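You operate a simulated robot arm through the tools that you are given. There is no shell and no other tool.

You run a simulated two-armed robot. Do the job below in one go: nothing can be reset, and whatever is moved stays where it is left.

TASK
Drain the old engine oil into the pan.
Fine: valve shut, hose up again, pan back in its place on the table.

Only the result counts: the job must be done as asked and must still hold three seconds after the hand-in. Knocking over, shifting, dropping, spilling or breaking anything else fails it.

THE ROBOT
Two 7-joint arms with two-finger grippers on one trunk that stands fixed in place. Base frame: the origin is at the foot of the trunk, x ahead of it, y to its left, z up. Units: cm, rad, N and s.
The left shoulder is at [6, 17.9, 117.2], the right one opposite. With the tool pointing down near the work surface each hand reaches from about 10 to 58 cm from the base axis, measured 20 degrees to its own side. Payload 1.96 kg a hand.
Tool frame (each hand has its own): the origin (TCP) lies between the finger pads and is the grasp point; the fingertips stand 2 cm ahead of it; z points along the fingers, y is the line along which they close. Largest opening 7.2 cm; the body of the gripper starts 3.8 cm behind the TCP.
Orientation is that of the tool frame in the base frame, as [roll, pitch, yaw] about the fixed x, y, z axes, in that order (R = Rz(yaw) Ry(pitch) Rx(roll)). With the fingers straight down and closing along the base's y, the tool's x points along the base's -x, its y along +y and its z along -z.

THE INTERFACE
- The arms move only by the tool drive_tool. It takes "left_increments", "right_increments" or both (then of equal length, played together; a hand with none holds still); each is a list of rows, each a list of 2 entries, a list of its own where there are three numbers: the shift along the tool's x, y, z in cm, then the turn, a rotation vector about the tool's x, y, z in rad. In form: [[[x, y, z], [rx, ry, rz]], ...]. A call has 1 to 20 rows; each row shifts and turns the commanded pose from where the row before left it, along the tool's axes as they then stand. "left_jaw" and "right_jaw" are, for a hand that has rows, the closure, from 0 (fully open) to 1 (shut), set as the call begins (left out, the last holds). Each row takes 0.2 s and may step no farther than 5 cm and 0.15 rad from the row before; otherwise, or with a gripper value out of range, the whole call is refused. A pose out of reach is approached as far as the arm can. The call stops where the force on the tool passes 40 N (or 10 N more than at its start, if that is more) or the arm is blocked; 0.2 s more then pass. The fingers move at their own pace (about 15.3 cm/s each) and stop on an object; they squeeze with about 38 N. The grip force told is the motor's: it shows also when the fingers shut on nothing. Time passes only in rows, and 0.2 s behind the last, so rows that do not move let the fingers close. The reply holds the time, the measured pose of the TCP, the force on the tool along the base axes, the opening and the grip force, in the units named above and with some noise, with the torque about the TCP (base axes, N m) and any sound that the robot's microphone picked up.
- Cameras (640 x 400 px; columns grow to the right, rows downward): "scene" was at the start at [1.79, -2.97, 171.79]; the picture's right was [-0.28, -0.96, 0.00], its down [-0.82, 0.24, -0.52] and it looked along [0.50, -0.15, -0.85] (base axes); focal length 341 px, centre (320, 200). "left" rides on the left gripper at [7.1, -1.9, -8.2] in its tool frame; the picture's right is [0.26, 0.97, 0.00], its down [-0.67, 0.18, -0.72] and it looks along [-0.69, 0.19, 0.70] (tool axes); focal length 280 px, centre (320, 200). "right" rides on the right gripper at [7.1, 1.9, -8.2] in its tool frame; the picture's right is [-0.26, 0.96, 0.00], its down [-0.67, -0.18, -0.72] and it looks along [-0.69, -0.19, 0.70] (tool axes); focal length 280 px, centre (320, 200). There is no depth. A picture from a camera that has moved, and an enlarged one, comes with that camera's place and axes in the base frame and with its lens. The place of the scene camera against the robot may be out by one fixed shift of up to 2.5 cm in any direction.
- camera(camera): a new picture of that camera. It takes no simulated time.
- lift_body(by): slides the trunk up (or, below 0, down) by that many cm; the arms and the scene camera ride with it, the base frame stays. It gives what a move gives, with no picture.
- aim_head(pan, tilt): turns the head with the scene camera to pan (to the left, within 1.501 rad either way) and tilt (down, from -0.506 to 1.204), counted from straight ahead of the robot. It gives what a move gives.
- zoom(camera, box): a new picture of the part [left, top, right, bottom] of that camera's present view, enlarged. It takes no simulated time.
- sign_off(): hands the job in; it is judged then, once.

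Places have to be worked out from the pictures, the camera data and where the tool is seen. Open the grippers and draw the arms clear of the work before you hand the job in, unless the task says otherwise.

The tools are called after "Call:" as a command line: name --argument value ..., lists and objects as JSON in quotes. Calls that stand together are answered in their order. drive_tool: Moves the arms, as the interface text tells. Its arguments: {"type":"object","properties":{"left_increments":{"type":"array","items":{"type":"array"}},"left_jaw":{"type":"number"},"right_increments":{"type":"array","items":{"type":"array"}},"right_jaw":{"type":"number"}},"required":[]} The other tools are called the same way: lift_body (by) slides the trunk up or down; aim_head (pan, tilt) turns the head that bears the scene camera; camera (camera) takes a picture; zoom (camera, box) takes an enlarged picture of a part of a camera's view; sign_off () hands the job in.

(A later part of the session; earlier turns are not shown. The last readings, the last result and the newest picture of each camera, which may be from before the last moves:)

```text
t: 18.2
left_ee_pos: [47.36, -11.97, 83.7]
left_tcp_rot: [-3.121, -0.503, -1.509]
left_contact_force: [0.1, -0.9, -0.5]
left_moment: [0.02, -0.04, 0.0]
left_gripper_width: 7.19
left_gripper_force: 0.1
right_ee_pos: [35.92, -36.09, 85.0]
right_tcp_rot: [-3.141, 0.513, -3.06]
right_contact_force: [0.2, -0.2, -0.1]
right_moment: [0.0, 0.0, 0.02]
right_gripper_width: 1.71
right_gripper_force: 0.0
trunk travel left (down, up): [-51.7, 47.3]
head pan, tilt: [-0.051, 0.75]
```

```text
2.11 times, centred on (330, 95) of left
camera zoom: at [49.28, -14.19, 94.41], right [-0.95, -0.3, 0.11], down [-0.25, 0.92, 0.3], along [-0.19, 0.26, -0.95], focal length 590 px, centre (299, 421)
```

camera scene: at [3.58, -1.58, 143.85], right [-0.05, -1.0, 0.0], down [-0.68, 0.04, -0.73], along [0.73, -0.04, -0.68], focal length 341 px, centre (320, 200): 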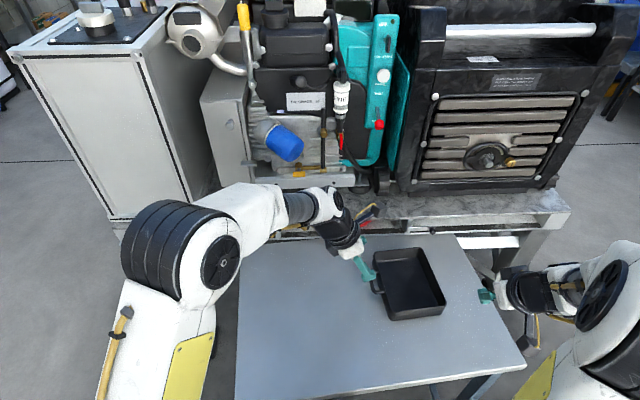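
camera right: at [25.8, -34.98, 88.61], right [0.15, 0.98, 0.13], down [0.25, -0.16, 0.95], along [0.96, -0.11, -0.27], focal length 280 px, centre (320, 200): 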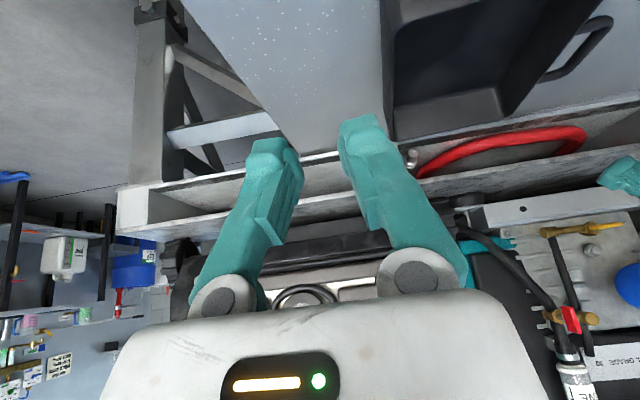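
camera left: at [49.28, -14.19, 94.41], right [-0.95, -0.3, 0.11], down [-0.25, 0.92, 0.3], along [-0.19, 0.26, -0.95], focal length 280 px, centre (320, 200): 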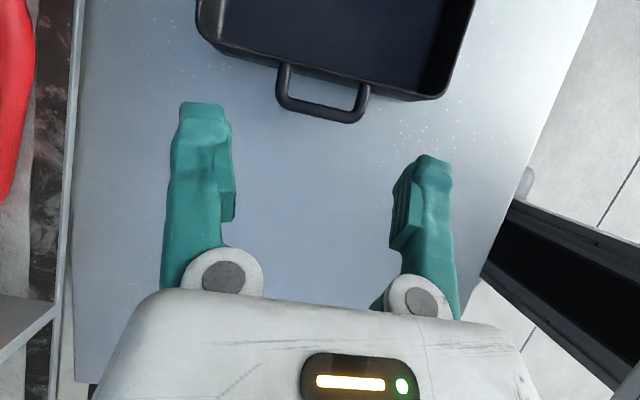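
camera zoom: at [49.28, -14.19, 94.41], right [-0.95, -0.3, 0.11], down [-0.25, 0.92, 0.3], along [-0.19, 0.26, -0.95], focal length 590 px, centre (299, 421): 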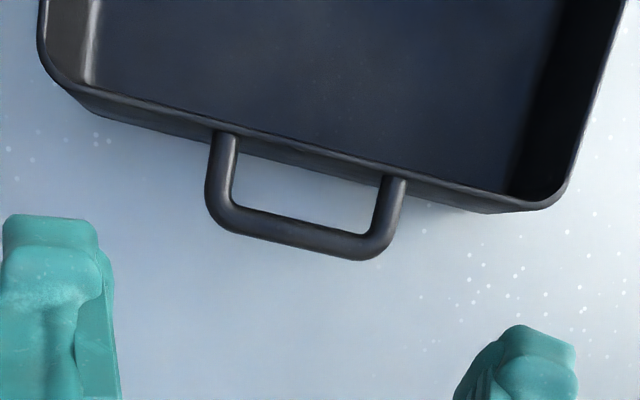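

The handle is about 6.6 cm wide and the table is only about 3.5 cm under the rim, so a handle grip would be tight either way. Clamping the pan's front wall with the right hand, tool down and tips only about 1.5 cm below the rim, is far safer and well in reach. I withdraw the left hand and turn the right one for that.

Call:
drive_tool --left_increments '[[[-3.22, 1.263, -2.63], [0, 0, 0]], [[-3.22, 1.263, -2.63], [0, 0, 0]], [[-3.22, 1.263, -2.63], [0, 0, 0]], [[-3.22, 1.263, -2.63], [0, 0, 0]], [[-3.22, 1.263, -2.63], [0, 0, 0]], [[-3.22, 1.263, -2.63], [0, 0, 0]], [[0, 0, 0], [0, 0, 0]], [[0, 0, 0], [0, 0, 0]], [[0, 0, 0], [0, 0, 0]], [[0, 0, 0], [0, 0, 0]], [[0, 0, 0], [0, 0, 0]], [[0, 0, 0], [0, 0, 0]], [[0, 0, 0], [0, 0, 0]], [[0, 0, 0], [0, 0, 0]], [[0, 0, 0], [0, 0, 0]]]' --right_increments '[[[0, 0, 0], [0, 0.128, 0]], [[0, 0, 0], [0, 0.128, 0]], [[0, 0, 0], [0, 0.128, 0]], [[0, 0, 0], [0, 0.128, 0]], [[0, 0, 0], [0, 0, 0.1405]], [[0, 0, 0], [0, 0, 0.1405]], [[0, 0, 0], [0, 0, 0.1405]], [[0, 0, 0], [0, 0, 0.1405]], [[0, 0, 0], [0, 0, 0.1405]], [[0, 0, 0], [0, 0, 0.1405]], [[0, 0, 0], [0, 0, 0.1405]], [[0, 0, 0], [0, 0, 0.1405]], [[0, 0, 0], [0, 0, 0.1405]], [[0, 0, 0], [0, 0, 0.1405]], [[0, 0, 0], [0, 0, 0.1405]]]' --right_jaw 0.3

Call:
camera --camera "scene"

Call:
camera --camera "right"

```text
t: 21.4
left_ee_pos: [38.21, 11.97, 88.25]
left_tcp_rot: [-3.122, -0.501, -1.508]
left_contact_force: [-0.3, 0.1, -0.3]
left_moment: [-0.02, 0.0, -0.02]
left_gripper_width: 7.2
left_gripper_force: 0.0
right_ee_pos: [36.0, -35.83, 85.18]
right_tcp_rot: [3.139, 0.002, 1.674]
right_contact_force: [0.8, -0.6, -0.1]
right_moment: [0.03, 0.03, 0.02]
right_gripper_width: 5.05
right_gripper_force: 0.0
trunk travel left (down, up): [-51.7, 47.3]
head pan, tilt: [-0.051, 0.75]
```

```text
taken
camera scene: at [3.52, -1.46, 143.85], right [-0.05, -1.0, 0.0], down [-0.68, 0.03, -0.73], along [0.73, -0.04, -0.68], focal length 341 px, centre (320, 200)
```

scene: 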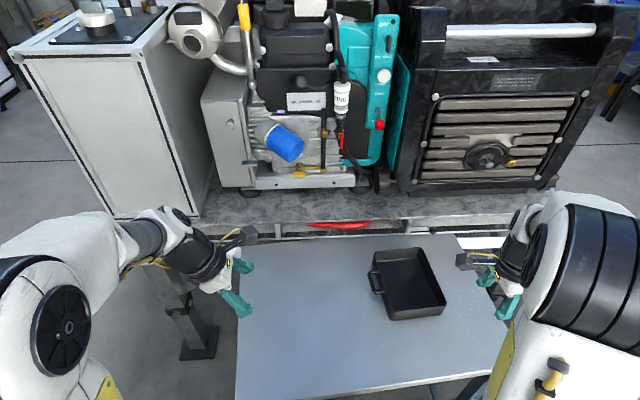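

```text
taken
camera right: at [37.28, -28.61, 93.27], right [0.99, -0.16, 0.0], down [-0.11, -0.69, 0.72], along [-0.11, -0.71, -0.7], focal length 280 px, centre (320, 200)
```

right: 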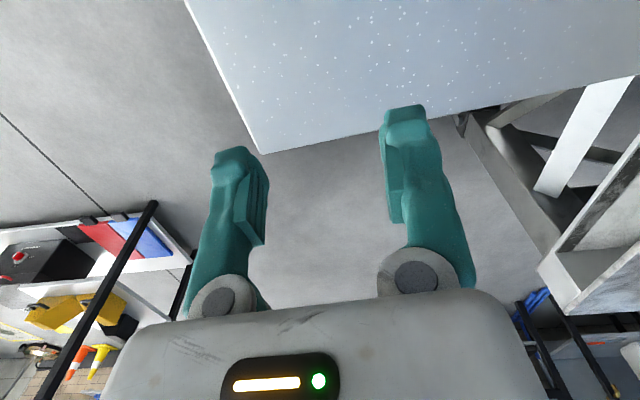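

The right hand now points down with its closing axis along the pan's length. The front rim's middle is near (39.9, -23.9, 74.5), so I go above it and look.

Call:
drive_tool --right_increments '[[[3.81, 1.73, 0.8], [0, 0, 0]], [[3.81, 1.73, 0.8], [0, 0, 0]], [[3.81, 1.73, 0.8], [0, 0, 0]]]'

Call:
camera --camera "right"

Call:
zoom --camera "scene" --box '[350, 220, 510, 340]'

```text
t: 22.2
left_ee_pos: [38.11, 11.96, 88.31]
left_tcp_rot: [-3.123, -0.503, -1.51]
left_contact_force: [-0.2, 0.0, 0.4]
left_moment: [0.03, -0.01, -0.01]
left_gripper_width: 7.19
left_gripper_force: 0.0
right_ee_pos: [39.94, -23.73, 82.66]
right_tcp_rot: [3.14, 0.004, 1.676]
right_contact_force: [0.0, -0.6, -1.1]
right_moment: [-0.03, 0.03, -0.04]
right_gripper_width: 5.02
right_gripper_force: 0.0
trunk travel left (down, up): [-51.7, 47.3]
head pan, tilt: [-0.051, 0.75]
```

```text
taken
camera right: at [41.25, -16.47, 90.83], right [0.99, -0.16, 0.0], down [-0.11, -0.69, 0.72], along [-0.11, -0.71, -0.7], focal length 280 px, centre (320, 200)
```

right: 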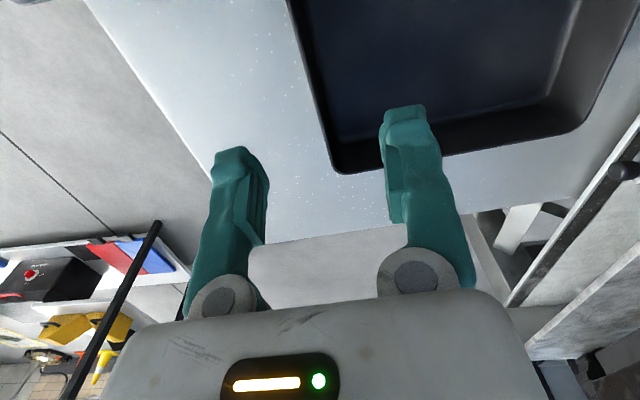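

```text
3.33 times, centred on (430, 280) of scene
camera zoom: at [3.57, -1.37, 143.85], right [-0.05, -1.0, 0.0], down [-0.68, 0.03, -0.73], along [0.73, -0.04, -0.68], focal length 1136 px, centre (-47, -67)
```

zoom: 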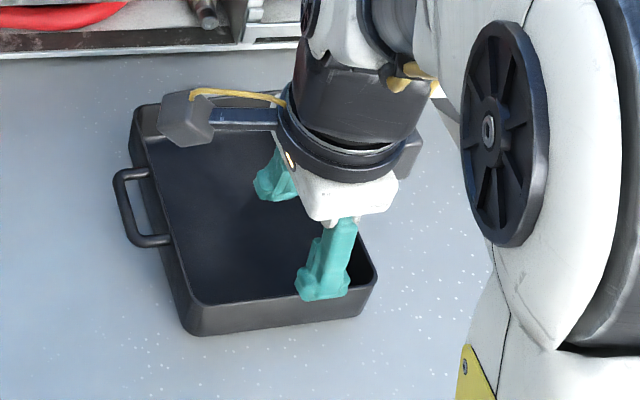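

The front wall line passes at x about 39.8 under the hand, well centred between the fingers. I descend to z 75.

Call:
drive_tool --right_increments '[[[0, 0, 2], [0, 0, 0]], [[0, 0, 2], [0, 0, 0]], [[0, 0, 2], [0, 0, 0]], [[0, 0, 1.1], [0, 0, 0]], [[0, 0, 0.5], [0, 0, 0]]]'

Call:
camera --camera "right"

Call:
zoom --camera "scene" --box '[350, 220, 510, 340]'

```text
t: 23.4
left_ee_pos: [38.08, 11.93, 88.19]
left_tcp_rot: [-3.121, -0.503, -1.51]
left_contact_force: [0.6, -0.4, 0.5]
left_moment: [0.02, 0.0, -0.04]
left_gripper_width: 7.21
left_gripper_force: 0.0
right_ee_pos: [39.99, -23.84, 75.16]
right_tcp_rot: [3.14, 0.001, 1.676]
right_contact_force: [-0.3, -1.0, -0.2]
right_moment: [0.0, 0.0, -0.01]
right_gripper_width: 5.02
right_gripper_force: 0.0
trunk travel left (down, up): [-51.7, 47.3]
head pan, tilt: [-0.051, 0.75]
```

```text
taken
camera right: at [41.27, -16.64, 83.28], right [0.99, -0.16, 0.0], down [-0.11, -0.69, 0.72], along [-0.11, -0.71, -0.7], focal length 280 px, centre (320, 200)
```

right: 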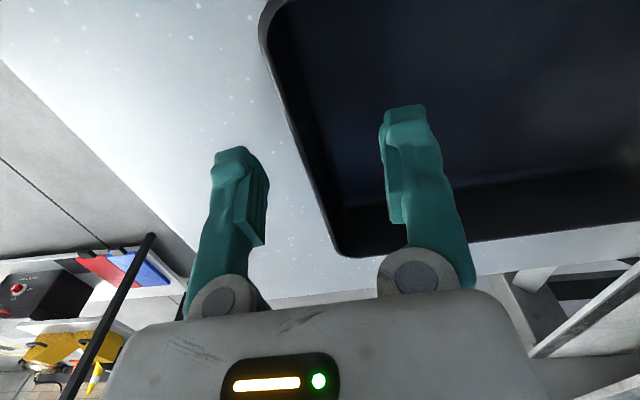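

```text
3.33 times, centred on (430, 280) of scene
camera zoom: at [3.54, -1.46, 143.85], right [-0.05, -1.0, 0.0], down [-0.68, 0.03, -0.73], along [0.73, -0.04, -0.68], focal length 1136 px, centre (-47, -67)
```

zoom: 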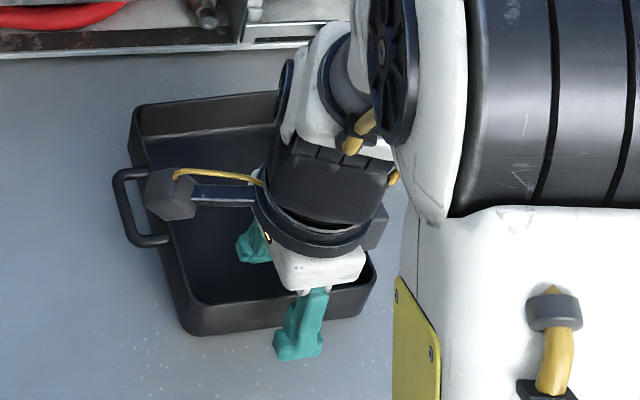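

The fingers straddle the front wall. I close the grip without moving.

Call:
drive_tool --right_increments '[[[0, 0, 0], [0, 0, 0]], [[0, 0, 0], [0, 0, 0]], [[0, 0, 0], [0, 0, 0]], [[0, 0, 0], [0, 0, 0]]]' --right_jaw 1

Call:
zoom --camera "scene" --box '[350, 220, 510, 340]'

```text
t: 24.4
left_ee_pos: [38.21, 11.91, 88.32]
left_tcp_rot: [-3.122, -0.503, -1.51]
left_contact_force: [0.2, -0.4, 0.4]
left_moment: [0.01, 0.0, -0.02]
left_gripper_width: 7.2
left_gripper_force: 0.1
right_ee_pos: [39.95, -23.85, 75.17]
right_tcp_rot: [3.141, 0.002, 1.679]
right_contact_force: [0.0, 0.2, 0.1]
right_moment: [-0.03, 0.02, -0.07]
right_gripper_width: 0.61
right_gripper_force: 31.7
trunk travel left (down, up): [-51.7, 47.3]
head pan, tilt: [-0.051, 0.75]
```

```text
3.33 times, centred on (430, 280) of scene
camera zoom: at [3.53, -1.47, 143.85], right [-0.05, -1.0, 0.0], down [-0.68, 0.03, -0.73], along [0.73, -0.04, -0.68], focal length 1136 px, centre (-47, -67)
```

zoom: 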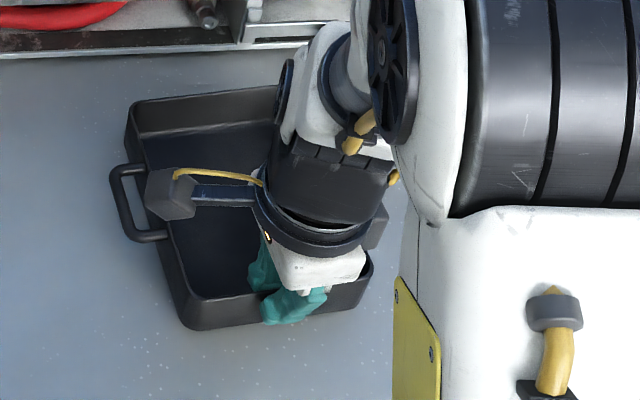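

The wall is gripped (0.6 cm thick) and the pan moved only about 0.4 cm as it closed; its original spot corresponds to a right TCP of about (39.5, -23.9). I slide the pan slowly toward the bench, first half, while the left hand straightens and clears out to the left.

Call:
drive_tool --right_increments '[[[0.91, 0.43, 0], [0, 0, 0]], [[0.91, 0.43, 0], [0, 0, 0]], [[0.91, 0.43, 0], [0, 0, 0]], [[0.91, 0.43, 0], [0, 0, 0]], [[0.91, 0.43, 0], [0, 0, 0]], [[0.91, 0.43, 0], [0, 0, 0]], [[0.91, 0.43, 0], [0, 0, 0]], [[0.91, 0.43, 0], [0, 0, 0]], [[0.91, 0.43, 0], [0, 0, 0]], [[0.91, 0.43, 0], [0, 0, 0]]]' --left_increments '[[[0, 0, 0], [0, -0.1, 0]], [[0, 0, 0], [0, -0.1, 0]], [[0, 0, 0], [0, -0.1, 0]], [[0, 0, 0], [0, -0.1, 0]], [[0, 0, 0], [0, -0.1, 0]], [[-2, 0, 0], [0, 0, 0]], [[-2, 0, 0], [0, 0, 0]], [[-2, 0, 0], [0, 0, 0]], [[-2, 0, 0], [0, 0, 0]], [[-2, 0, 0], [0, 0, 0]]]'

Call:
camera --camera "scene"

Call:
camera --camera "right"

```text
t: 26.6
left_ee_pos: [37.35, 22.0, 88.32]
left_tcp_rot: [-3.125, -0.003, -1.502]
left_contact_force: [-0.2, 0.2, -0.1]
left_moment: [0.02, 0.03, 0.03]
left_gripper_width: 7.19
left_gripper_force: 0.0
right_ee_pos: [43.28, -14.36, 75.2]
right_tcp_rot: [3.138, 0.003, 1.676]
right_contact_force: [-0.5, -0.2, 8.0]
right_moment: [-0.19, 0.0, -0.04]
right_gripper_width: 0.6
right_gripper_force: 31.6
trunk travel left (down, up): [-51.7, 47.3]
head pan, tilt: [-0.051, 0.75]
```

```text
taken
camera scene: at [3.44, -1.43, 143.87], right [-0.05, -1.0, 0.0], down [-0.68, 0.03, -0.73], along [0.73, -0.04, -0.68], focal length 341 px, centre (320, 200)
```

scene: 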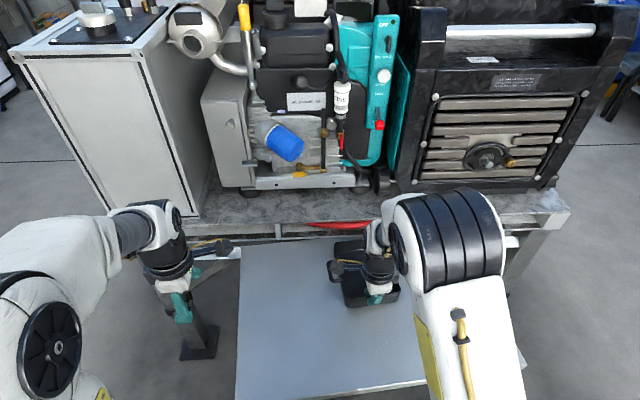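

```text
taken
camera right: at [44.52, -7.18, 83.22], right [0.99, -0.16, 0.0], down [-0.11, -0.69, 0.72], along [-0.11, -0.71, -0.7], focal length 280 px, centre (320, 200)
```

right: 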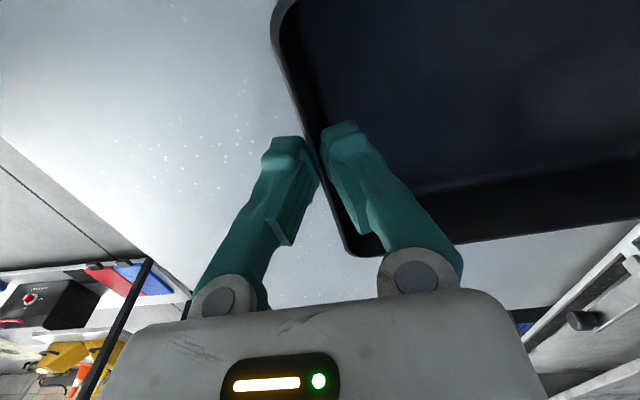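

The pan follows without slipping, with a light downward press of 8 N. I slide the second half, easing up slightly, then square the pan's yaw.

Call:
drive_tool --right_increments '[[[0.92, 0.43, -0.05], [0, 0, 0]], [[0.92, 0.43, -0.05], [0, 0, 0]], [[0.92, 0.43, 0], [0, 0, 0]], [[0.92, 0.43, 0], [0, 0, 0]], [[0.92, 0.43, 0], [0, 0, 0]], [[0.92, 0.43, 0], [0, 0, 0]], [[0.92, 0.43, 0], [0, 0, 0]], [[0.92, 0.43, 0], [0, 0, 0]], [[0.92, 0.43, 0], [0, 0, 0]], [[0.92, 0.43, 0], [0, 0, 0]], [[0, 0, 0], [0, 0, 0.05]], [[0, 0, 0], [0, 0, 0.05]]]'

Call:
camera --camera "scene"

Call:
camera --camera "right"

Call:
camera --camera "left"

```text
t: 29.2
left_ee_pos: [37.44, 22.04, 88.35]
left_tcp_rot: [-3.124, -0.003, -1.499]
left_contact_force: [0.2, 1.0, -0.4]
left_moment: [0.02, 0.02, -0.01]
left_gripper_width: 7.19
left_gripper_force: 0.0
right_ee_pos: [46.56, -4.65, 75.29]
right_tcp_rot: [3.14, 0.003, 1.576]
right_contact_force: [0.5, 0.9, 0.4]
right_moment: [-0.03, 0.0, 0.05]
right_gripper_width: 0.59
right_gripper_force: 31.5
trunk travel left (down, up): [-51.7, 47.3]
head pan, tilt: [-0.051, 0.75]
```

```text
taken
camera scene: at [3.54, -1.44, 143.85], right [-0.05, -1.0, 0.0], down [-0.68, 0.03, -0.73], along [0.73, -0.04, -0.68], focal length 341 px, centre (320, 200)
```

scene: 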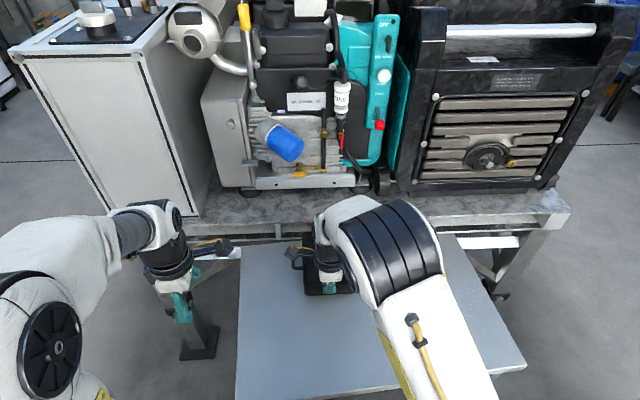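

```text
taken
camera right: at [48.54, 2.28, 83.38], right [0.97, -0.26, 0.0], down [-0.18, -0.67, 0.72], along [-0.18, -0.69, -0.7], focal length 280 px, centre (320, 200)
```

right: 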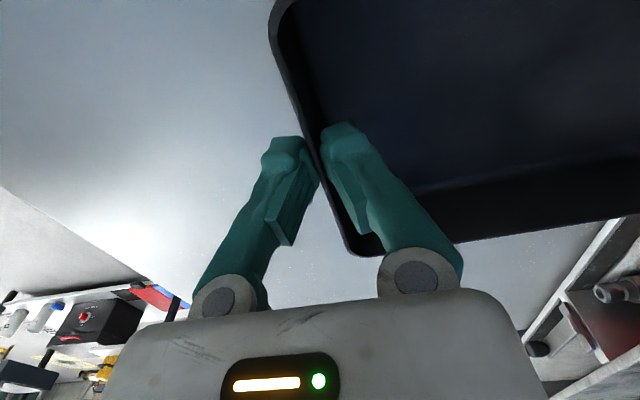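

```text
taken
camera left: at [39.71, 15.02, 96.59], right [-0.94, -0.33, -0.02], down [-0.24, 0.66, 0.71], along [-0.22, 0.67, -0.7], focal length 280 px, centre (320, 200)
```

left: 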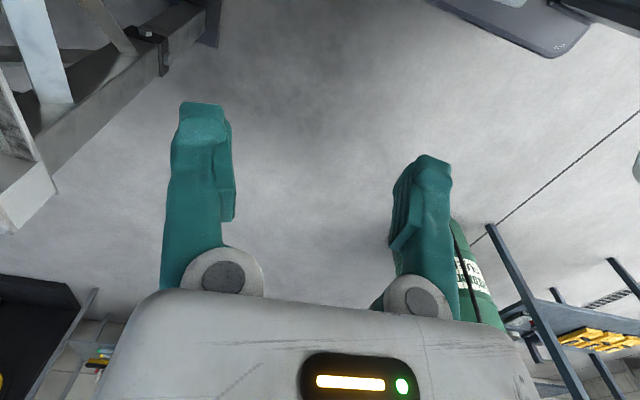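

The pan has arrived with no bench contact. I open the fingers and lift the hand straight up, then pull back.

Call:
drive_tool --right_increments '[[[0, 0, 0], [0, 0, 0]], [[0, 0, 0], [0, 0, 0]], [[0, 0, -2], [0, 0, 0]], [[0, 0, -3], [0, 0, 0]], [[0, 0, -4], [0, 0, 0]], [[-1, -4, -1], [0, 0, 0]], [[-3, -3, 0], [0, 0, 0]], [[-4, -2, 0], [0, 0, 0]], [[-4, 0, 0], [0, 0, 0]], [[-4, 0, 0], [0, 0, 0]]]' --right_jaw 0.3

Call:
camera --camera "scene"

Call:
zoom --camera "scene" --box '[250, 120, 410, 310]'

```text
t: 31.4
left_ee_pos: [37.4, 21.92, 88.44]
left_tcp_rot: [-3.126, -0.003, -1.501]
left_contact_force: [0.6, -0.2, -0.4]
left_moment: [-0.02, -0.03, 0.0]
left_gripper_width: 7.21
left_gripper_force: 0.0
right_ee_pos: [37.43, -21.08, 85.5]
right_tcp_rot: [3.139, 0.003, 1.579]
right_contact_force: [-0.3, -0.7, -0.3]
right_moment: [-0.03, -0.02, 0.04]
right_gripper_width: 5.05
right_gripper_force: 0.0
trunk travel left (down, up): [-51.7, 47.3]
head pan, tilt: [-0.051, 0.75]
```

```text
taken
camera scene: at [3.52, -1.54, 143.85], right [-0.05, -1.0, 0.0], down [-0.68, 0.04, -0.73], along [0.73, -0.04, -0.68], focal length 341 px, centre (320, 200)
```

scene: 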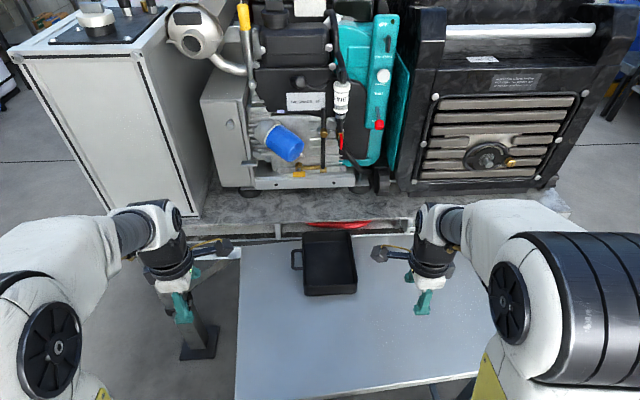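

```text
2.11 times, centred on (330, 215) of scene
camera zoom: at [3.52, -1.54, 143.85], right [-0.05, -1.0, 0.0], down [-0.68, 0.04, -0.73], along [0.73, -0.04, -0.68], focal length 717 px, centre (299, 168)
```

zoom: 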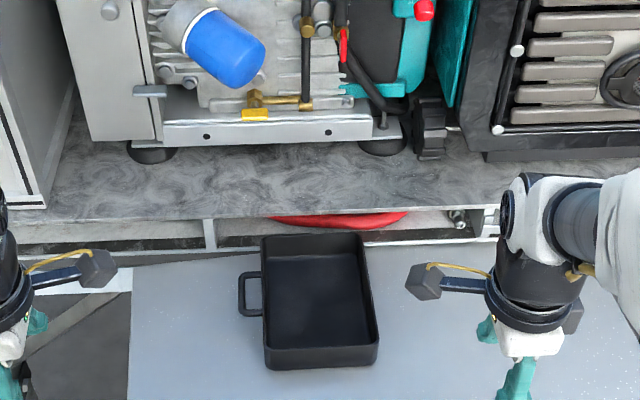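

The pan sits square at x 46.5–62.5, y about -11 to +1, right in front of the bench under the hose's line. Next is the hose: I bring the right hand back to its forward yaw, then begin pitching it forward.

Call:
drive_tool --right_increments '[[[0, 0, 0], [0, 0, -0.15]], [[0, 0, 0], [0, 0, -0.15]], [[0, 0, 0], [0, 0, -0.15]], [[0, 0, 0], [0, 0, -0.15]], [[0, 0, 0], [0, 0, -0.15]], [[0, 0, 0], [0, 0, -0.15]], [[0, 0, 0], [0, 0, -0.15]], [[0, 0, 0], [0, 0, -0.15]], [[0, 0, 0], [0, 0, -0.15]], [[0, 0, 0], [0, 0, -0.15]], [[0, 0, 0], [0, 0, -0.063]], [[0, 0, -2], [0, -0.14, 0]], [[0, 0, -2], [0, -0.14, 0]], [[0, 0, -2], [0, -0.14, 0]], [[0, 0, 0], [0, -0.14, 0]], [[0, 0, 0], [0, -0.14, 0]]]'

```text
t: 34.8
left_ee_pos: [37.4, 21.99, 88.47]
left_tcp_rot: [-3.123, -0.002, -1.502]
left_contact_force: [0.5, -0.1, 0.3]
left_moment: [-0.02, 0.0, 0.0]
left_gripper_width: 7.22
left_gripper_force: 0.0
right_ee_pos: [39.68, -21.3, 92.05]
right_tcp_rot: [-3.139, 0.701, 3.141]
right_contact_force: [0.0, -0.7, -1.0]
right_moment: [0.02, -0.04, 0.01]
right_gripper_width: 5.06
right_gripper_force: 0.0
right hand out of reach, approached as far as the arm can: row 15, 16
trunk travel left (down, up): [-51.7, 47.3]
head pan, tilt: [-0.051, 0.75]
```

I move the right hand forward and up into the free space in front of the engine.

Call:
drive_tool --right_increments '[[[-2.98, 2.22, 1.2], [0, 0, 0]], [[-2.98, 2.22, 1.2], [0, 0, 0]], [[-2.98, 2.22, 1.2], [0, 0, 0]], [[-2.98, 2.22, 1.2], [0, 0, 0]], [[-2.98, 2.22, 1.2], [0, 0, 0]], [[0, 0, 0], [0, -0.14, 0]], [[0, 0, 0], [0, -0.14, 0]], [[0, 0, 0], [0, -0.14, 0]], [[0, 0, 0], [0, -0.14, 0]]]'

Call:
camera --camera "right"

Call:
camera --camera "scene"

```text
t: 36.8
left_ee_pos: [37.43, 22.01, 88.35]
left_tcp_rot: [-3.124, -0.003, -1.499]
left_contact_force: [-0.2, -0.6, 0.5]
left_moment: [0.03, -0.02, 0.0]
left_gripper_width: 7.2
left_gripper_force: 0.1
right_ee_pos: [54.86, -10.8, 96.99]
right_tcp_rot: [-3.078, 1.146, -3.121]
right_contact_force: [-0.8, -0.5, 1.0]
right_moment: [0.01, -0.01, 0.0]
right_gripper_width: 5.06
right_gripper_force: 0.1
right hand out of reach, approached as far as the arm can: row 8
trunk travel left (down, up): [-51.7, 47.3]
head pan, tilt: [-0.051, 0.75]
```

```text
taken
camera right: at [44.7, -8.71, 93.77], right [0.14, 0.97, 0.21], down [-0.38, -0.14, 0.91], along [0.91, -0.21, 0.35], focal length 280 px, centre (320, 200)
```

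right: 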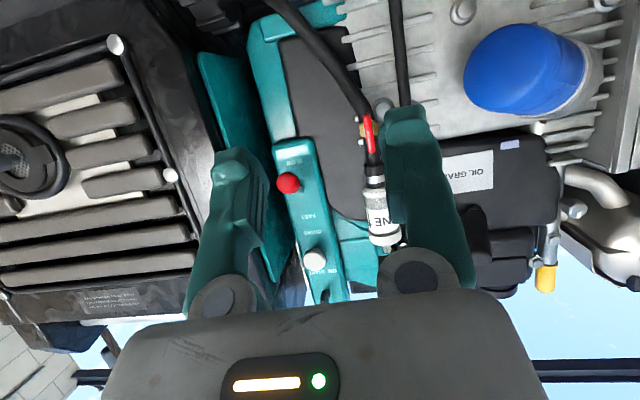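

```text
taken
camera scene: at [3.55, -1.46, 143.85], right [-0.05, -1.0, 0.0], down [-0.68, 0.03, -0.73], along [0.73, -0.04, -0.68], focal length 341 px, centre (320, 200)
```

scene: 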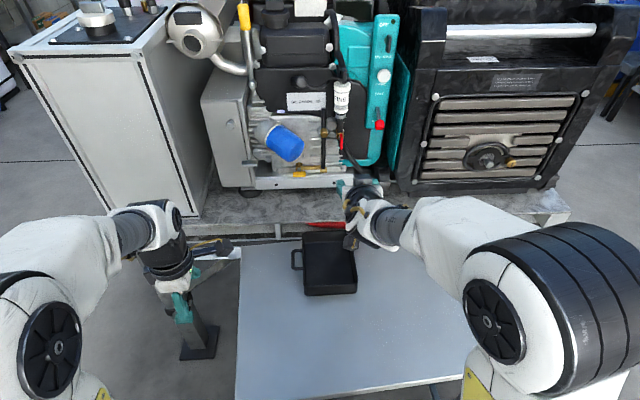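

The hand is in front of the hose but the left finger hides it. I narrow the jaw to about 2.6 cm and go closer, centred on the hose line y -5.

Call:
drive_tool --right_increments '[[[-1.0, 2.2, 1.2], [0, 0, 0]], [[-1.2, 2.0, 1.8], [0, 0, 0]], [[-1.6, 1.2, 2.5], [0, 0, 0]], [[-1.6, 0.6, 2.5], [0, 0, 0]], [[0, 0, 0], [0, -0.1, 0]]]' --right_jaw 0.64

Call:
camera --camera "right"

Call:
zoom --camera "scene" --box '[270, 90, 390, 190]'

```text
t: 38.0
left_ee_pos: [37.42, 21.99, 88.3]
left_tcp_rot: [-3.123, -0.003, -1.501]
left_contact_force: [0.2, 0.6, 0.3]
left_moment: [0.02, -0.03, 0.0]
left_gripper_width: 7.2
left_gripper_force: 0.1
right_ee_pos: [64.59, -5.23, 98.39]
right_tcp_rot: [-3.06, 1.249, -3.099]
right_contact_force: [0.2, 0.3, 0.6]
right_moment: [-0.01, 0.05, 0.01]
right_gripper_width: 2.56
right_gripper_force: 0.0
trunk travel left (down, up): [-51.7, 47.3]
head pan, tilt: [-0.051, 0.75]
```

```text
taken
camera right: at [54.78, -3.12, 94.21], right [0.12, 0.97, 0.22], down [-0.47, -0.14, 0.87], along [0.87, -0.21, 0.44], focal length 280 px, centre (320, 200)
```

right: 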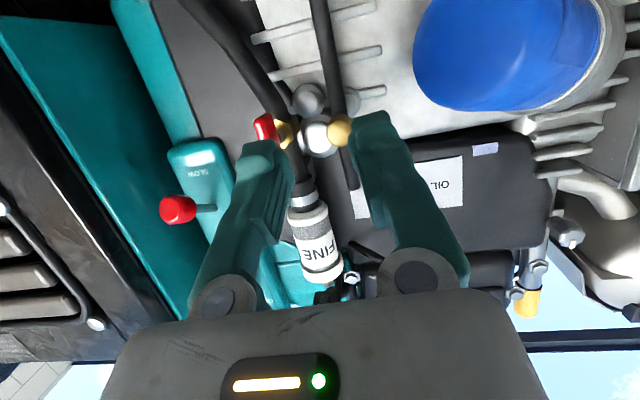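

```text
4.00 times, centred on (330, 140) of scene
camera zoom: at [3.49, -1.49, 143.85], right [-0.05, -1.0, 0.0], down [-0.68, 0.03, -0.73], along [0.73, -0.04, -0.68], focal length 1363 px, centre (280, 440)
```

zoom: 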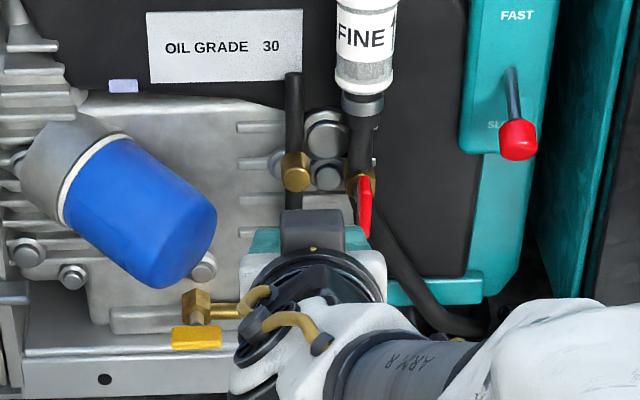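

The knob triangulates again at (72.8, -5.0, 98.5); the red fuel lever is near (70.5, -9, 97) and must stay clear. I correct the small yaw and creep closer.

Call:
drive_tool --right_increments '[[[0, 0, 0], [-0.038, 0, -0.013]], [[-0.78, 0.1, 1.53], [0, 0, 0]], [[-0.78, 0.1, 1.53], [0, 0, 0]]]'

Call:
zoom --camera "right" --box '[200, 40, 440, 200]'

Call:
zoom --camera "scene" --box '[290, 100, 370, 160]'

```text
t: 38.8
left_ee_pos: [37.45, 21.96, 88.34]
left_tcp_rot: [-3.124, -0.002, -1.5]
left_contact_force: [-0.4, -0.3, 0.0]
left_moment: [-0.01, -0.01, -0.01]
left_gripper_width: 7.2
left_gripper_force: 0.0
right_ee_pos: [68.11, -4.98, 98.88]
right_tcp_rot: [-3.056, 1.247, -3.057]
right_contact_force: [-0.5, 0.2, 0.7]
right_moment: [-0.02, -0.01, 0.0]
right_gripper_width: 2.6
right_gripper_force: 0.0
trunk travel left (down, up): [-51.7, 47.3]
head pan, tilt: [-0.051, 0.75]
```

```text
2.50 times, centred on (320, 120) of right
camera zoom: at [58.24, -3.26, 94.69], right [0.08, 0.97, 0.22], down [-0.46, -0.16, 0.87], along [0.88, -0.17, 0.44], focal length 701 px, centre (320, 400)
```

zoom: 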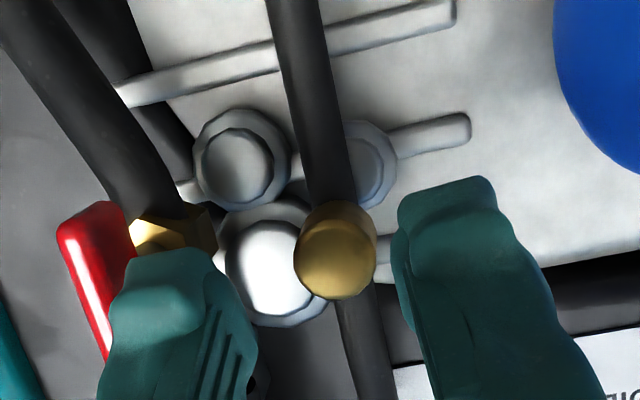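

```text
6.67 times, centred on (330, 130) of scene
camera zoom: at [3.55, -1.47, 143.85], right [-0.05, -1.0, 0.0], down [-0.68, 0.03, -0.73], along [0.73, -0.04, -0.68], focal length 2271 px, centre (253, 667)
```

zoom: 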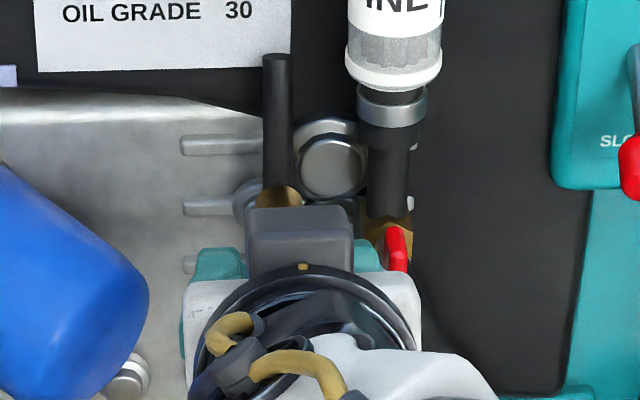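

The knob is centred between the open fingers, with clear space to the red lever. I advance the last 3.5 cm in small steps.

Call:
drive_tool --right_increments '[[[-0.306, 0, 0.82], [0, 0, 0]], [[-0.306, 0, 0.82], [0, 0, 0]], [[-0.306, 0, 0.82], [0, 0, 0]], [[-0.306, 0, 0.82], [0, 0, 0]]]'

Call:
zoom --camera "right" --box '[200, 40, 440, 200]'

Call:
zoom --camera "scene" --box '[290, 100, 370, 160]'

```text
t: 39.8
left_ee_pos: [37.14, 21.97, 88.49]
left_tcp_rot: [-3.121, -0.003, -1.502]
left_contact_force: [0.3, -0.2, -0.3]
left_moment: [-0.01, 0.01, 0.0]
left_gripper_width: 7.18
left_gripper_force: 0.1
right_ee_pos: [71.22, -5.06, 98.98]
right_tcp_rot: [-3.065, 1.245, -3.064]
right_contact_force: [-28.0, -1.2, -8.3]
right_moment: [0.28, 0.04, -0.76]
right_gripper_width: 2.7
right_gripper_force: 0.1
trunk travel left (down, up): [-51.7, 47.3]
head pan, tilt: [-0.051, 0.75]
```

```text
2.50 times, centred on (320, 120) of right
camera zoom: at [61.31, -3.26, 94.83], right [0.08, 0.97, 0.22], down [-0.46, -0.16, 0.87], along [0.88, -0.17, 0.44], focal length 701 px, centre (320, 400)
```

zoom: 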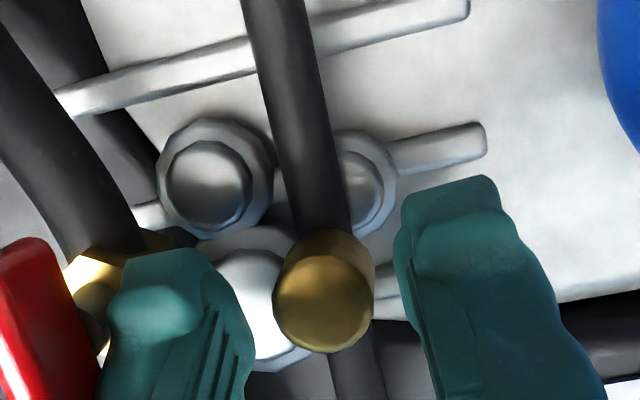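

```text
6.67 times, centred on (330, 130) of scene
camera zoom: at [3.04, -1.49, 143.84], right [-0.05, -1.0, 0.0], down [-0.68, 0.04, -0.73], along [0.73, -0.04, -0.68], focal length 2271 px, centre (253, 667)
```

zoom: 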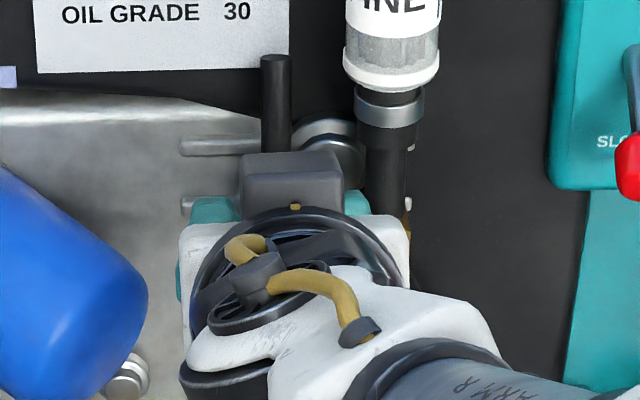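

Force of -28 N with a moment says the right finger touches the brass fuel tap about 2.7 cm right of centre. I back off at once.

Call:
drive_tool --right_increments '[[[0.306, 0, -0.82], [0, 0, 0]], [[0.2, 0, -0.5], [0, 0, 0]]]'

Call:
zoom --camera "right" --box '[200, 40, 440, 200]'

Call:
zoom --camera "scene" --box '[290, 100, 370, 160]'

```text
t: 40.4
left_ee_pos: [37.36, 21.97, 88.33]
left_tcp_rot: [-3.125, -0.003, -1.5]
left_contact_force: [-0.6, -0.6, 0.6]
left_moment: [0.01, -0.02, -0.01]
left_gripper_width: 7.18
left_gripper_force: 0.0
right_ee_pos: [70.37, -5.15, 98.91]
right_tcp_rot: [-3.057, 1.244, -3.057]
right_contact_force: [-0.2, -0.4, -0.3]
right_moment: [0.0, 0.02, -0.01]
right_gripper_width: 2.58
right_gripper_force: 0.2
trunk travel left (down, up): [-51.7, 47.3]
head pan, tilt: [-0.051, 0.75]
```

```text
2.50 times, centred on (320, 120) of right
camera zoom: at [60.31, -3.35, 94.72], right [0.08, 0.97, 0.22], down [-0.46, -0.16, 0.87], along [0.88, -0.17, 0.44], focal length 701 px, centre (320, 400)
```

zoom: 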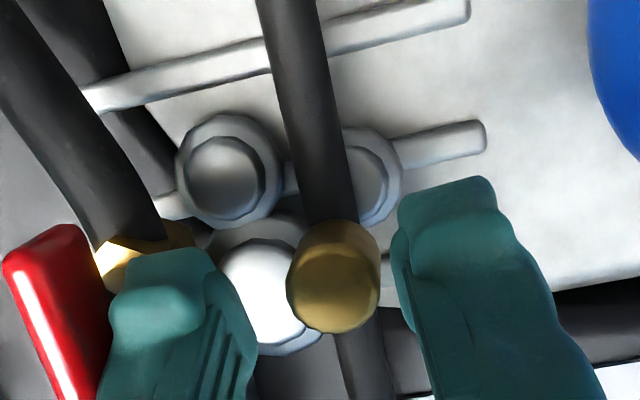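

```text
6.67 times, centred on (330, 130) of scene
camera zoom: at [3.53, -1.46, 143.85], right [-0.05, -1.0, 0.0], down [-0.68, 0.03, -0.73], along [0.73, -0.04, -0.68], focal length 2271 px, centre (253, 667)
```

zoom: 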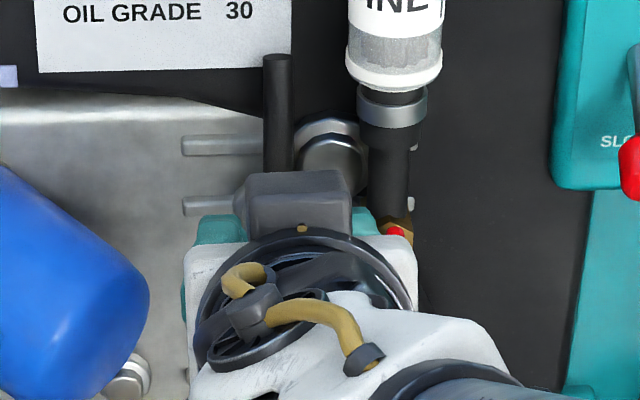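

Nothing was displaced. The knob centre is at y -4.92 while the hand is at -5.15, so I narrow the jaw to 2.0 cm, shift left 0.25 cm and advance gently again.

Call:
drive_tool --right_increments '[[[0, 0.25, 0], [0, 0, 0]], [[0, 0, 0], [0, 0, 0]], [[-0.15, 0, 0.4], [0, 0, 0]], [[-0.15, 0, 0.4], [0, 0, 0]]]' --right_jaw 0.722

Call:
zoom --camera "right" --box '[200, 40, 440, 200]'

```text
t: 41.4
left_ee_pos: [37.37, 22.02, 88.21]
left_tcp_rot: [-3.124, -0.004, -1.501]
left_contact_force: [0.1, -0.1, 0.1]
left_moment: [-0.01, -0.01, -0.06]
left_gripper_width: 7.21
left_gripper_force: 0.0
right_ee_pos: [71.07, -4.83, 98.93]
right_tcp_rot: [-3.057, 1.246, -3.059]
right_contact_force: [1.1, -0.1, -0.9]
right_moment: [0.01, 0.04, -0.01]
right_gripper_width: 2.03
right_gripper_force: 0.1
trunk travel left (down, up): [-51.7, 47.3]
head pan, tilt: [-0.051, 0.75]
```

```text
2.50 times, centred on (320, 120) of right
camera zoom: at [61.17, -3.08, 94.74], right [0.08, 0.97, 0.22], down [-0.46, -0.16, 0.87], along [0.88, -0.17, 0.44], focal length 701 px, centre (320, 400)
```

zoom: 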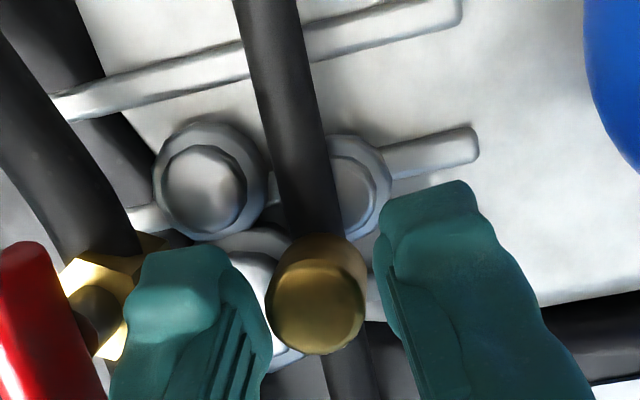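

Free of contact and well centred on the knob. One more 0.4 cm step, then close.

Call:
drive_tool --right_increments '[[[-0.15, 0, 0.4], [0, 0, 0]]]'

Call:
drive_tool --right_increments '[[[0, 0, 0], [0, 0, 0]], [[0, 0, 0], [0, 0, 0]], [[0, 0, 0], [0, 0, 0]]]' --right_jaw 1

Call:
zoom --camera "right" --box '[200, 40, 440, 200]'

```text
t: 41.8
left_ee_pos: [37.39, 21.9, 88.3]
left_tcp_rot: [-3.125, -0.002, -1.5]
left_contact_force: [-1.1, -0.4, -0.3]
left_moment: [-0.02, 0.02, 0.01]
left_gripper_width: 7.18
left_gripper_force: 0.0
right_ee_pos: [71.39, -4.88, 99.03]
right_tcp_rot: [-3.056, 1.246, -3.059]
right_contact_force: [-0.8, -2.1, 0.9]
right_moment: [-0.04, 0.01, -0.02]
right_gripper_width: 2.12
right_gripper_force: 1.2
trunk travel left (down, up): [-51.7, 47.3]
head pan, tilt: [-0.051, 0.75]
```

```text
t: 42.6
left_ee_pos: [37.37, 21.76, 88.32]
left_tcp_rot: [-3.123, -0.003, -1.5]
left_contact_force: [-0.1, -0.1, 0.3]
left_moment: [0.01, -0.01, -0.02]
left_gripper_width: 7.2
left_gripper_force: 0.1
right_ee_pos: [71.52, -5.06, 98.96]
right_tcp_rot: [-3.062, 1.247, -3.063]
right_contact_force: [2.5, -10.4, -0.1]
right_moment: [-0.07, -0.32, -0.11]
right_gripper_width: 1.63
right_gripper_force: 39.9
trunk travel left (down, up): [-51.7, 47.3]
head pan, tilt: [-0.051, 0.75]
```

```text
2.50 times, centred on (320, 120) of right
camera zoom: at [61.62, -3.22, 94.73], right [0.08, 0.97, 0.22], down [-0.46, -0.16, 0.87], along [0.88, -0.18, 0.44], focal length 701 px, centre (320, 400)
```

zoom: 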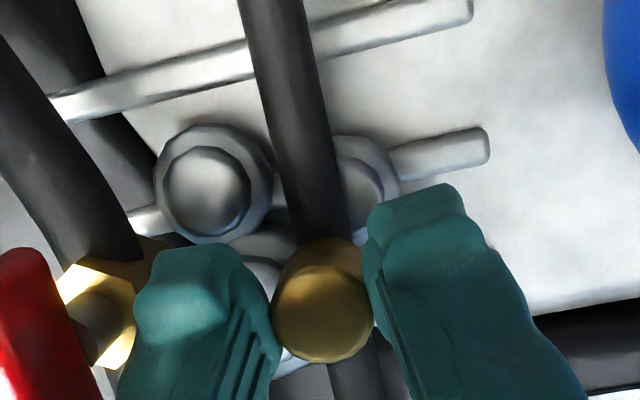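

The knob is held (1.63 cm). A 10 N side load shows the hand is about 0.3 cm left of the knob's true line, so I relieve that and pull the first 5 degrees along the arc around the elbow.

Call:
drive_tool --right_increments '[[[0, -0.3, 0], [0, 0, 0]], [[0.27, 0, -0.47], [0, 0, 0]], [[0.27, 0, -0.47], [0, 0, 0]]]'

Call:
zoom --camera "right" --box '[200, 40, 440, 200]'

Call:
zoom --camera "scene" --box '[290, 100, 370, 160]'

```text
t: 43.4
left_ee_pos: [37.48, 22.11, 88.32]
left_tcp_rot: [-3.126, -0.002, -1.503]
left_contact_force: [-0.3, 0.2, -0.4]
left_moment: [0.05, 0.01, -0.02]
left_gripper_width: 7.2
left_gripper_force: 0.0
right_ee_pos: [70.44, -5.01, 98.67]
right_tcp_rot: [-3.056, 1.245, -3.057]
right_contact_force: [9.4, 1.6, 0.5]
right_moment: [-0.01, -1.18, 0.09]
right_gripper_width: 1.65
right_gripper_force: 39.7
trunk travel left (down, up): [-51.7, 47.3]
head pan, tilt: [-0.051, 0.75]
```

```text
2.50 times, centred on (320, 120) of right
camera zoom: at [60.57, -3.28, 94.51], right [0.08, 0.97, 0.22], down [-0.46, -0.16, 0.87], along [0.88, -0.17, 0.44], focal length 701 px, centre (320, 400)
```

zoom: 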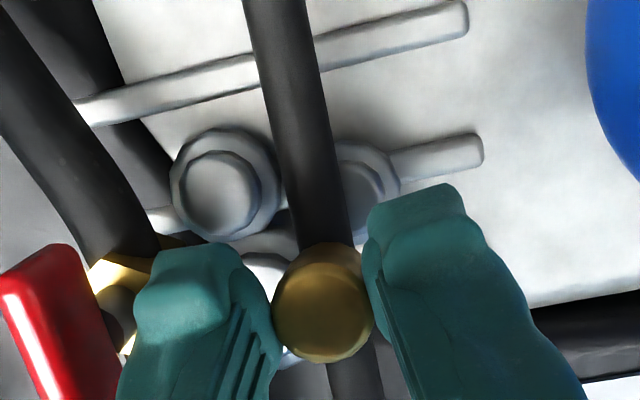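

```text
6.67 times, centred on (330, 130) of scene
camera zoom: at [3.68, -1.4, 143.85], right [-0.05, -1.0, 0.0], down [-0.68, 0.03, -0.73], along [0.73, -0.04, -0.68], focal length 2271 px, centre (253, 667)
```

zoom: 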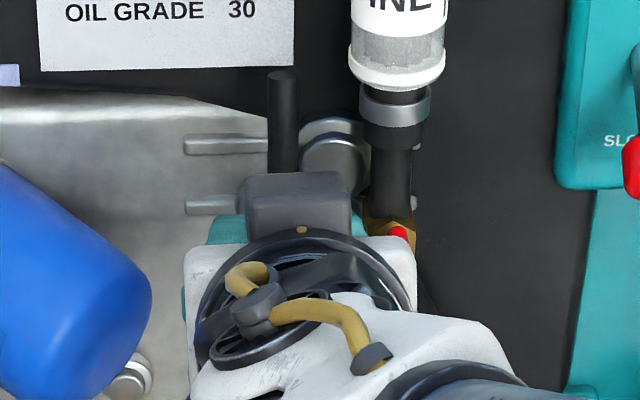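

The hose swings with about 9 N; the joint has friction, so it should stay where it is left. I continue the pull, turning the hand along with the hose around the elbow.

Call:
drive_tool --right_increments '[[[0.42, 0, -0.554], [0, -0.0524, 0]], [[0.42, 0, -0.554], [0, -0.0524, 0]], [[0.42, 0, -0.554], [0, -0.0524, 0]], [[0.42, 0, -0.554], [0, -0.0524, 0]], [[0.42, 0, -0.554], [0, -0.0524, 0]], [[0.42, 0, -0.554], [0, -0.0524, 0]]]'

Call:
camera --camera "right"

Call:
zoom --camera "scene" --box '[270, 100, 390, 190]'

```text
t: 44.8
left_ee_pos: [37.54, 22.03, 88.36]
left_tcp_rot: [-3.125, -0.004, -1.5]
left_contact_force: [-0.1, -0.5, 0.2]
left_moment: [0.03, 0.03, 0.02]
left_gripper_width: 7.18
left_gripper_force: 0.1
right_ee_pos: [66.72, -4.97, 96.72]
right_tcp_rot: [-2.025, 1.541, -2.019]
right_contact_force: [-2.3, 6.4, -9.8]
right_moment: [-0.05, 0.95, 0.0]
right_gripper_width: 1.67
right_gripper_force: 40.5
trunk travel left (down, up): [-51.7, 47.3]
head pan, tilt: [-0.051, 0.75]
```

```text
taken
camera right: at [58.65, -3.35, 89.65], right [0.0, 0.97, 0.24], down [-0.71, -0.17, 0.69], along [0.71, -0.17, 0.69], focal length 280 px, centre (320, 200)
```

right: 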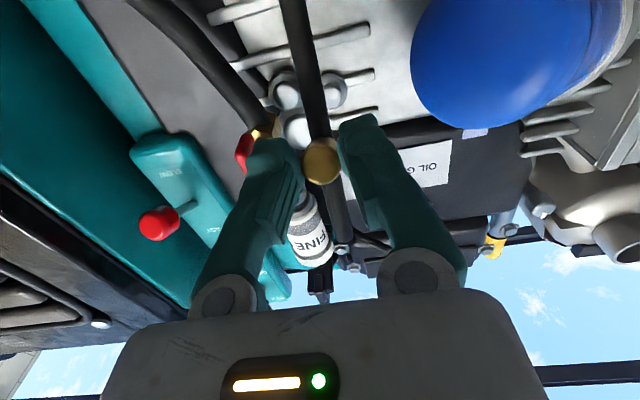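

```text
4.44 times, centred on (330, 145) of scene
camera zoom: at [3.67, -1.34, 143.83], right [-0.05, -1.0, 0.0], down [-0.68, 0.03, -0.73], along [0.73, -0.04, -0.68], focal length 1514 px, centre (276, 444)
```

zoom: 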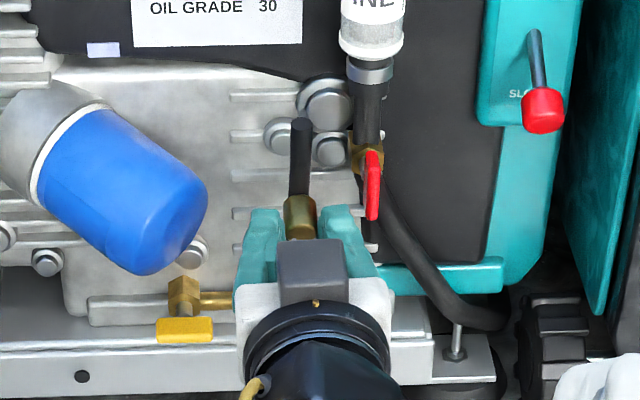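

The hose is about 23 degrees forward of upright and held well. I pull on to about 45 degrees, turning the hand only half as much.

Call:
drive_tool --right_increments '[[[0.35, 0, -0.55], [0, -0.026, 0]], [[0.39, 0, -0.53], [0, -0.026, 0]], [[0.41, 0, -0.5], [0, -0.026, 0]], [[0.45, 0, -0.48], [0, -0.026, 0]], [[0.46, 0, -0.47], [0, -0.026, 0]], [[0.49, 0, -0.43], [0, -0.026, 0]], [[0.51, 0, -0.41], [0, -0.026, 0]]]'

Call:
camera --camera "right"

Call:
zoom --camera "scene" --box '[250, 100, 410, 220]'

```text
t: 46.4
left_ee_pos: [37.44, 21.92, 88.34]
left_tcp_rot: [-3.126, 0.0, -1.502]
left_contact_force: [-0.2, -0.2, -0.6]
left_moment: [-0.01, -0.03, 0.02]
left_gripper_width: 7.2
left_gripper_force: 0.2
right_ee_pos: [67.29, -3.01, 97.51]
right_tcp_rot: [-0.159, 1.4, -0.155]
right_contact_force: [0.2, 0.9, 0.3]
right_moment: [-0.02, 0.02, -0.02]
right_gripper_width: 0.02
right_gripper_force: 29.6
right hand out of reach, approached as far as the arm can: row 4, 5, 6, 7
trunk travel left (down, up): [-51.7, 47.3]
head pan, tilt: [-0.051, 0.75]
```

```text
taken
camera right: at [60.52, -1.44, 88.99], right [-0.05, 0.97, 0.23], down [-0.82, -0.17, 0.55], along [0.57, -0.16, 0.8], focal length 280 px, centre (320, 200)
```

right: 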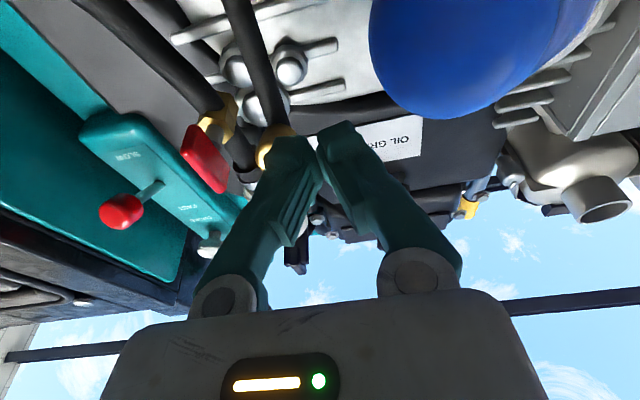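

```text
3.33 times, centred on (330, 160) of scene
camera zoom: at [3.51, -1.5, 143.86], right [-0.05, -1.0, 0.0], down [-0.68, 0.03, -0.73], along [0.73, -0.04, -0.68], focal length 1136 px, centre (287, 333)
```

zoom: 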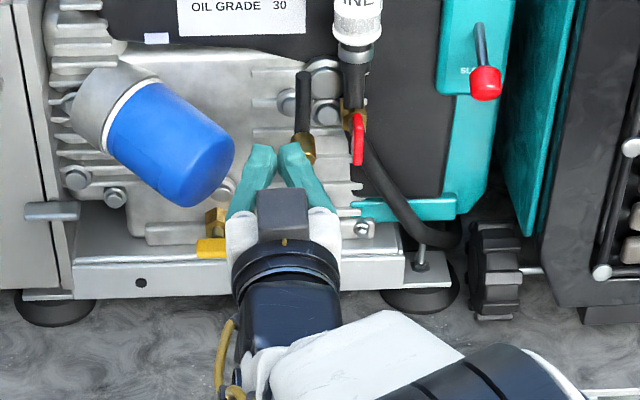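

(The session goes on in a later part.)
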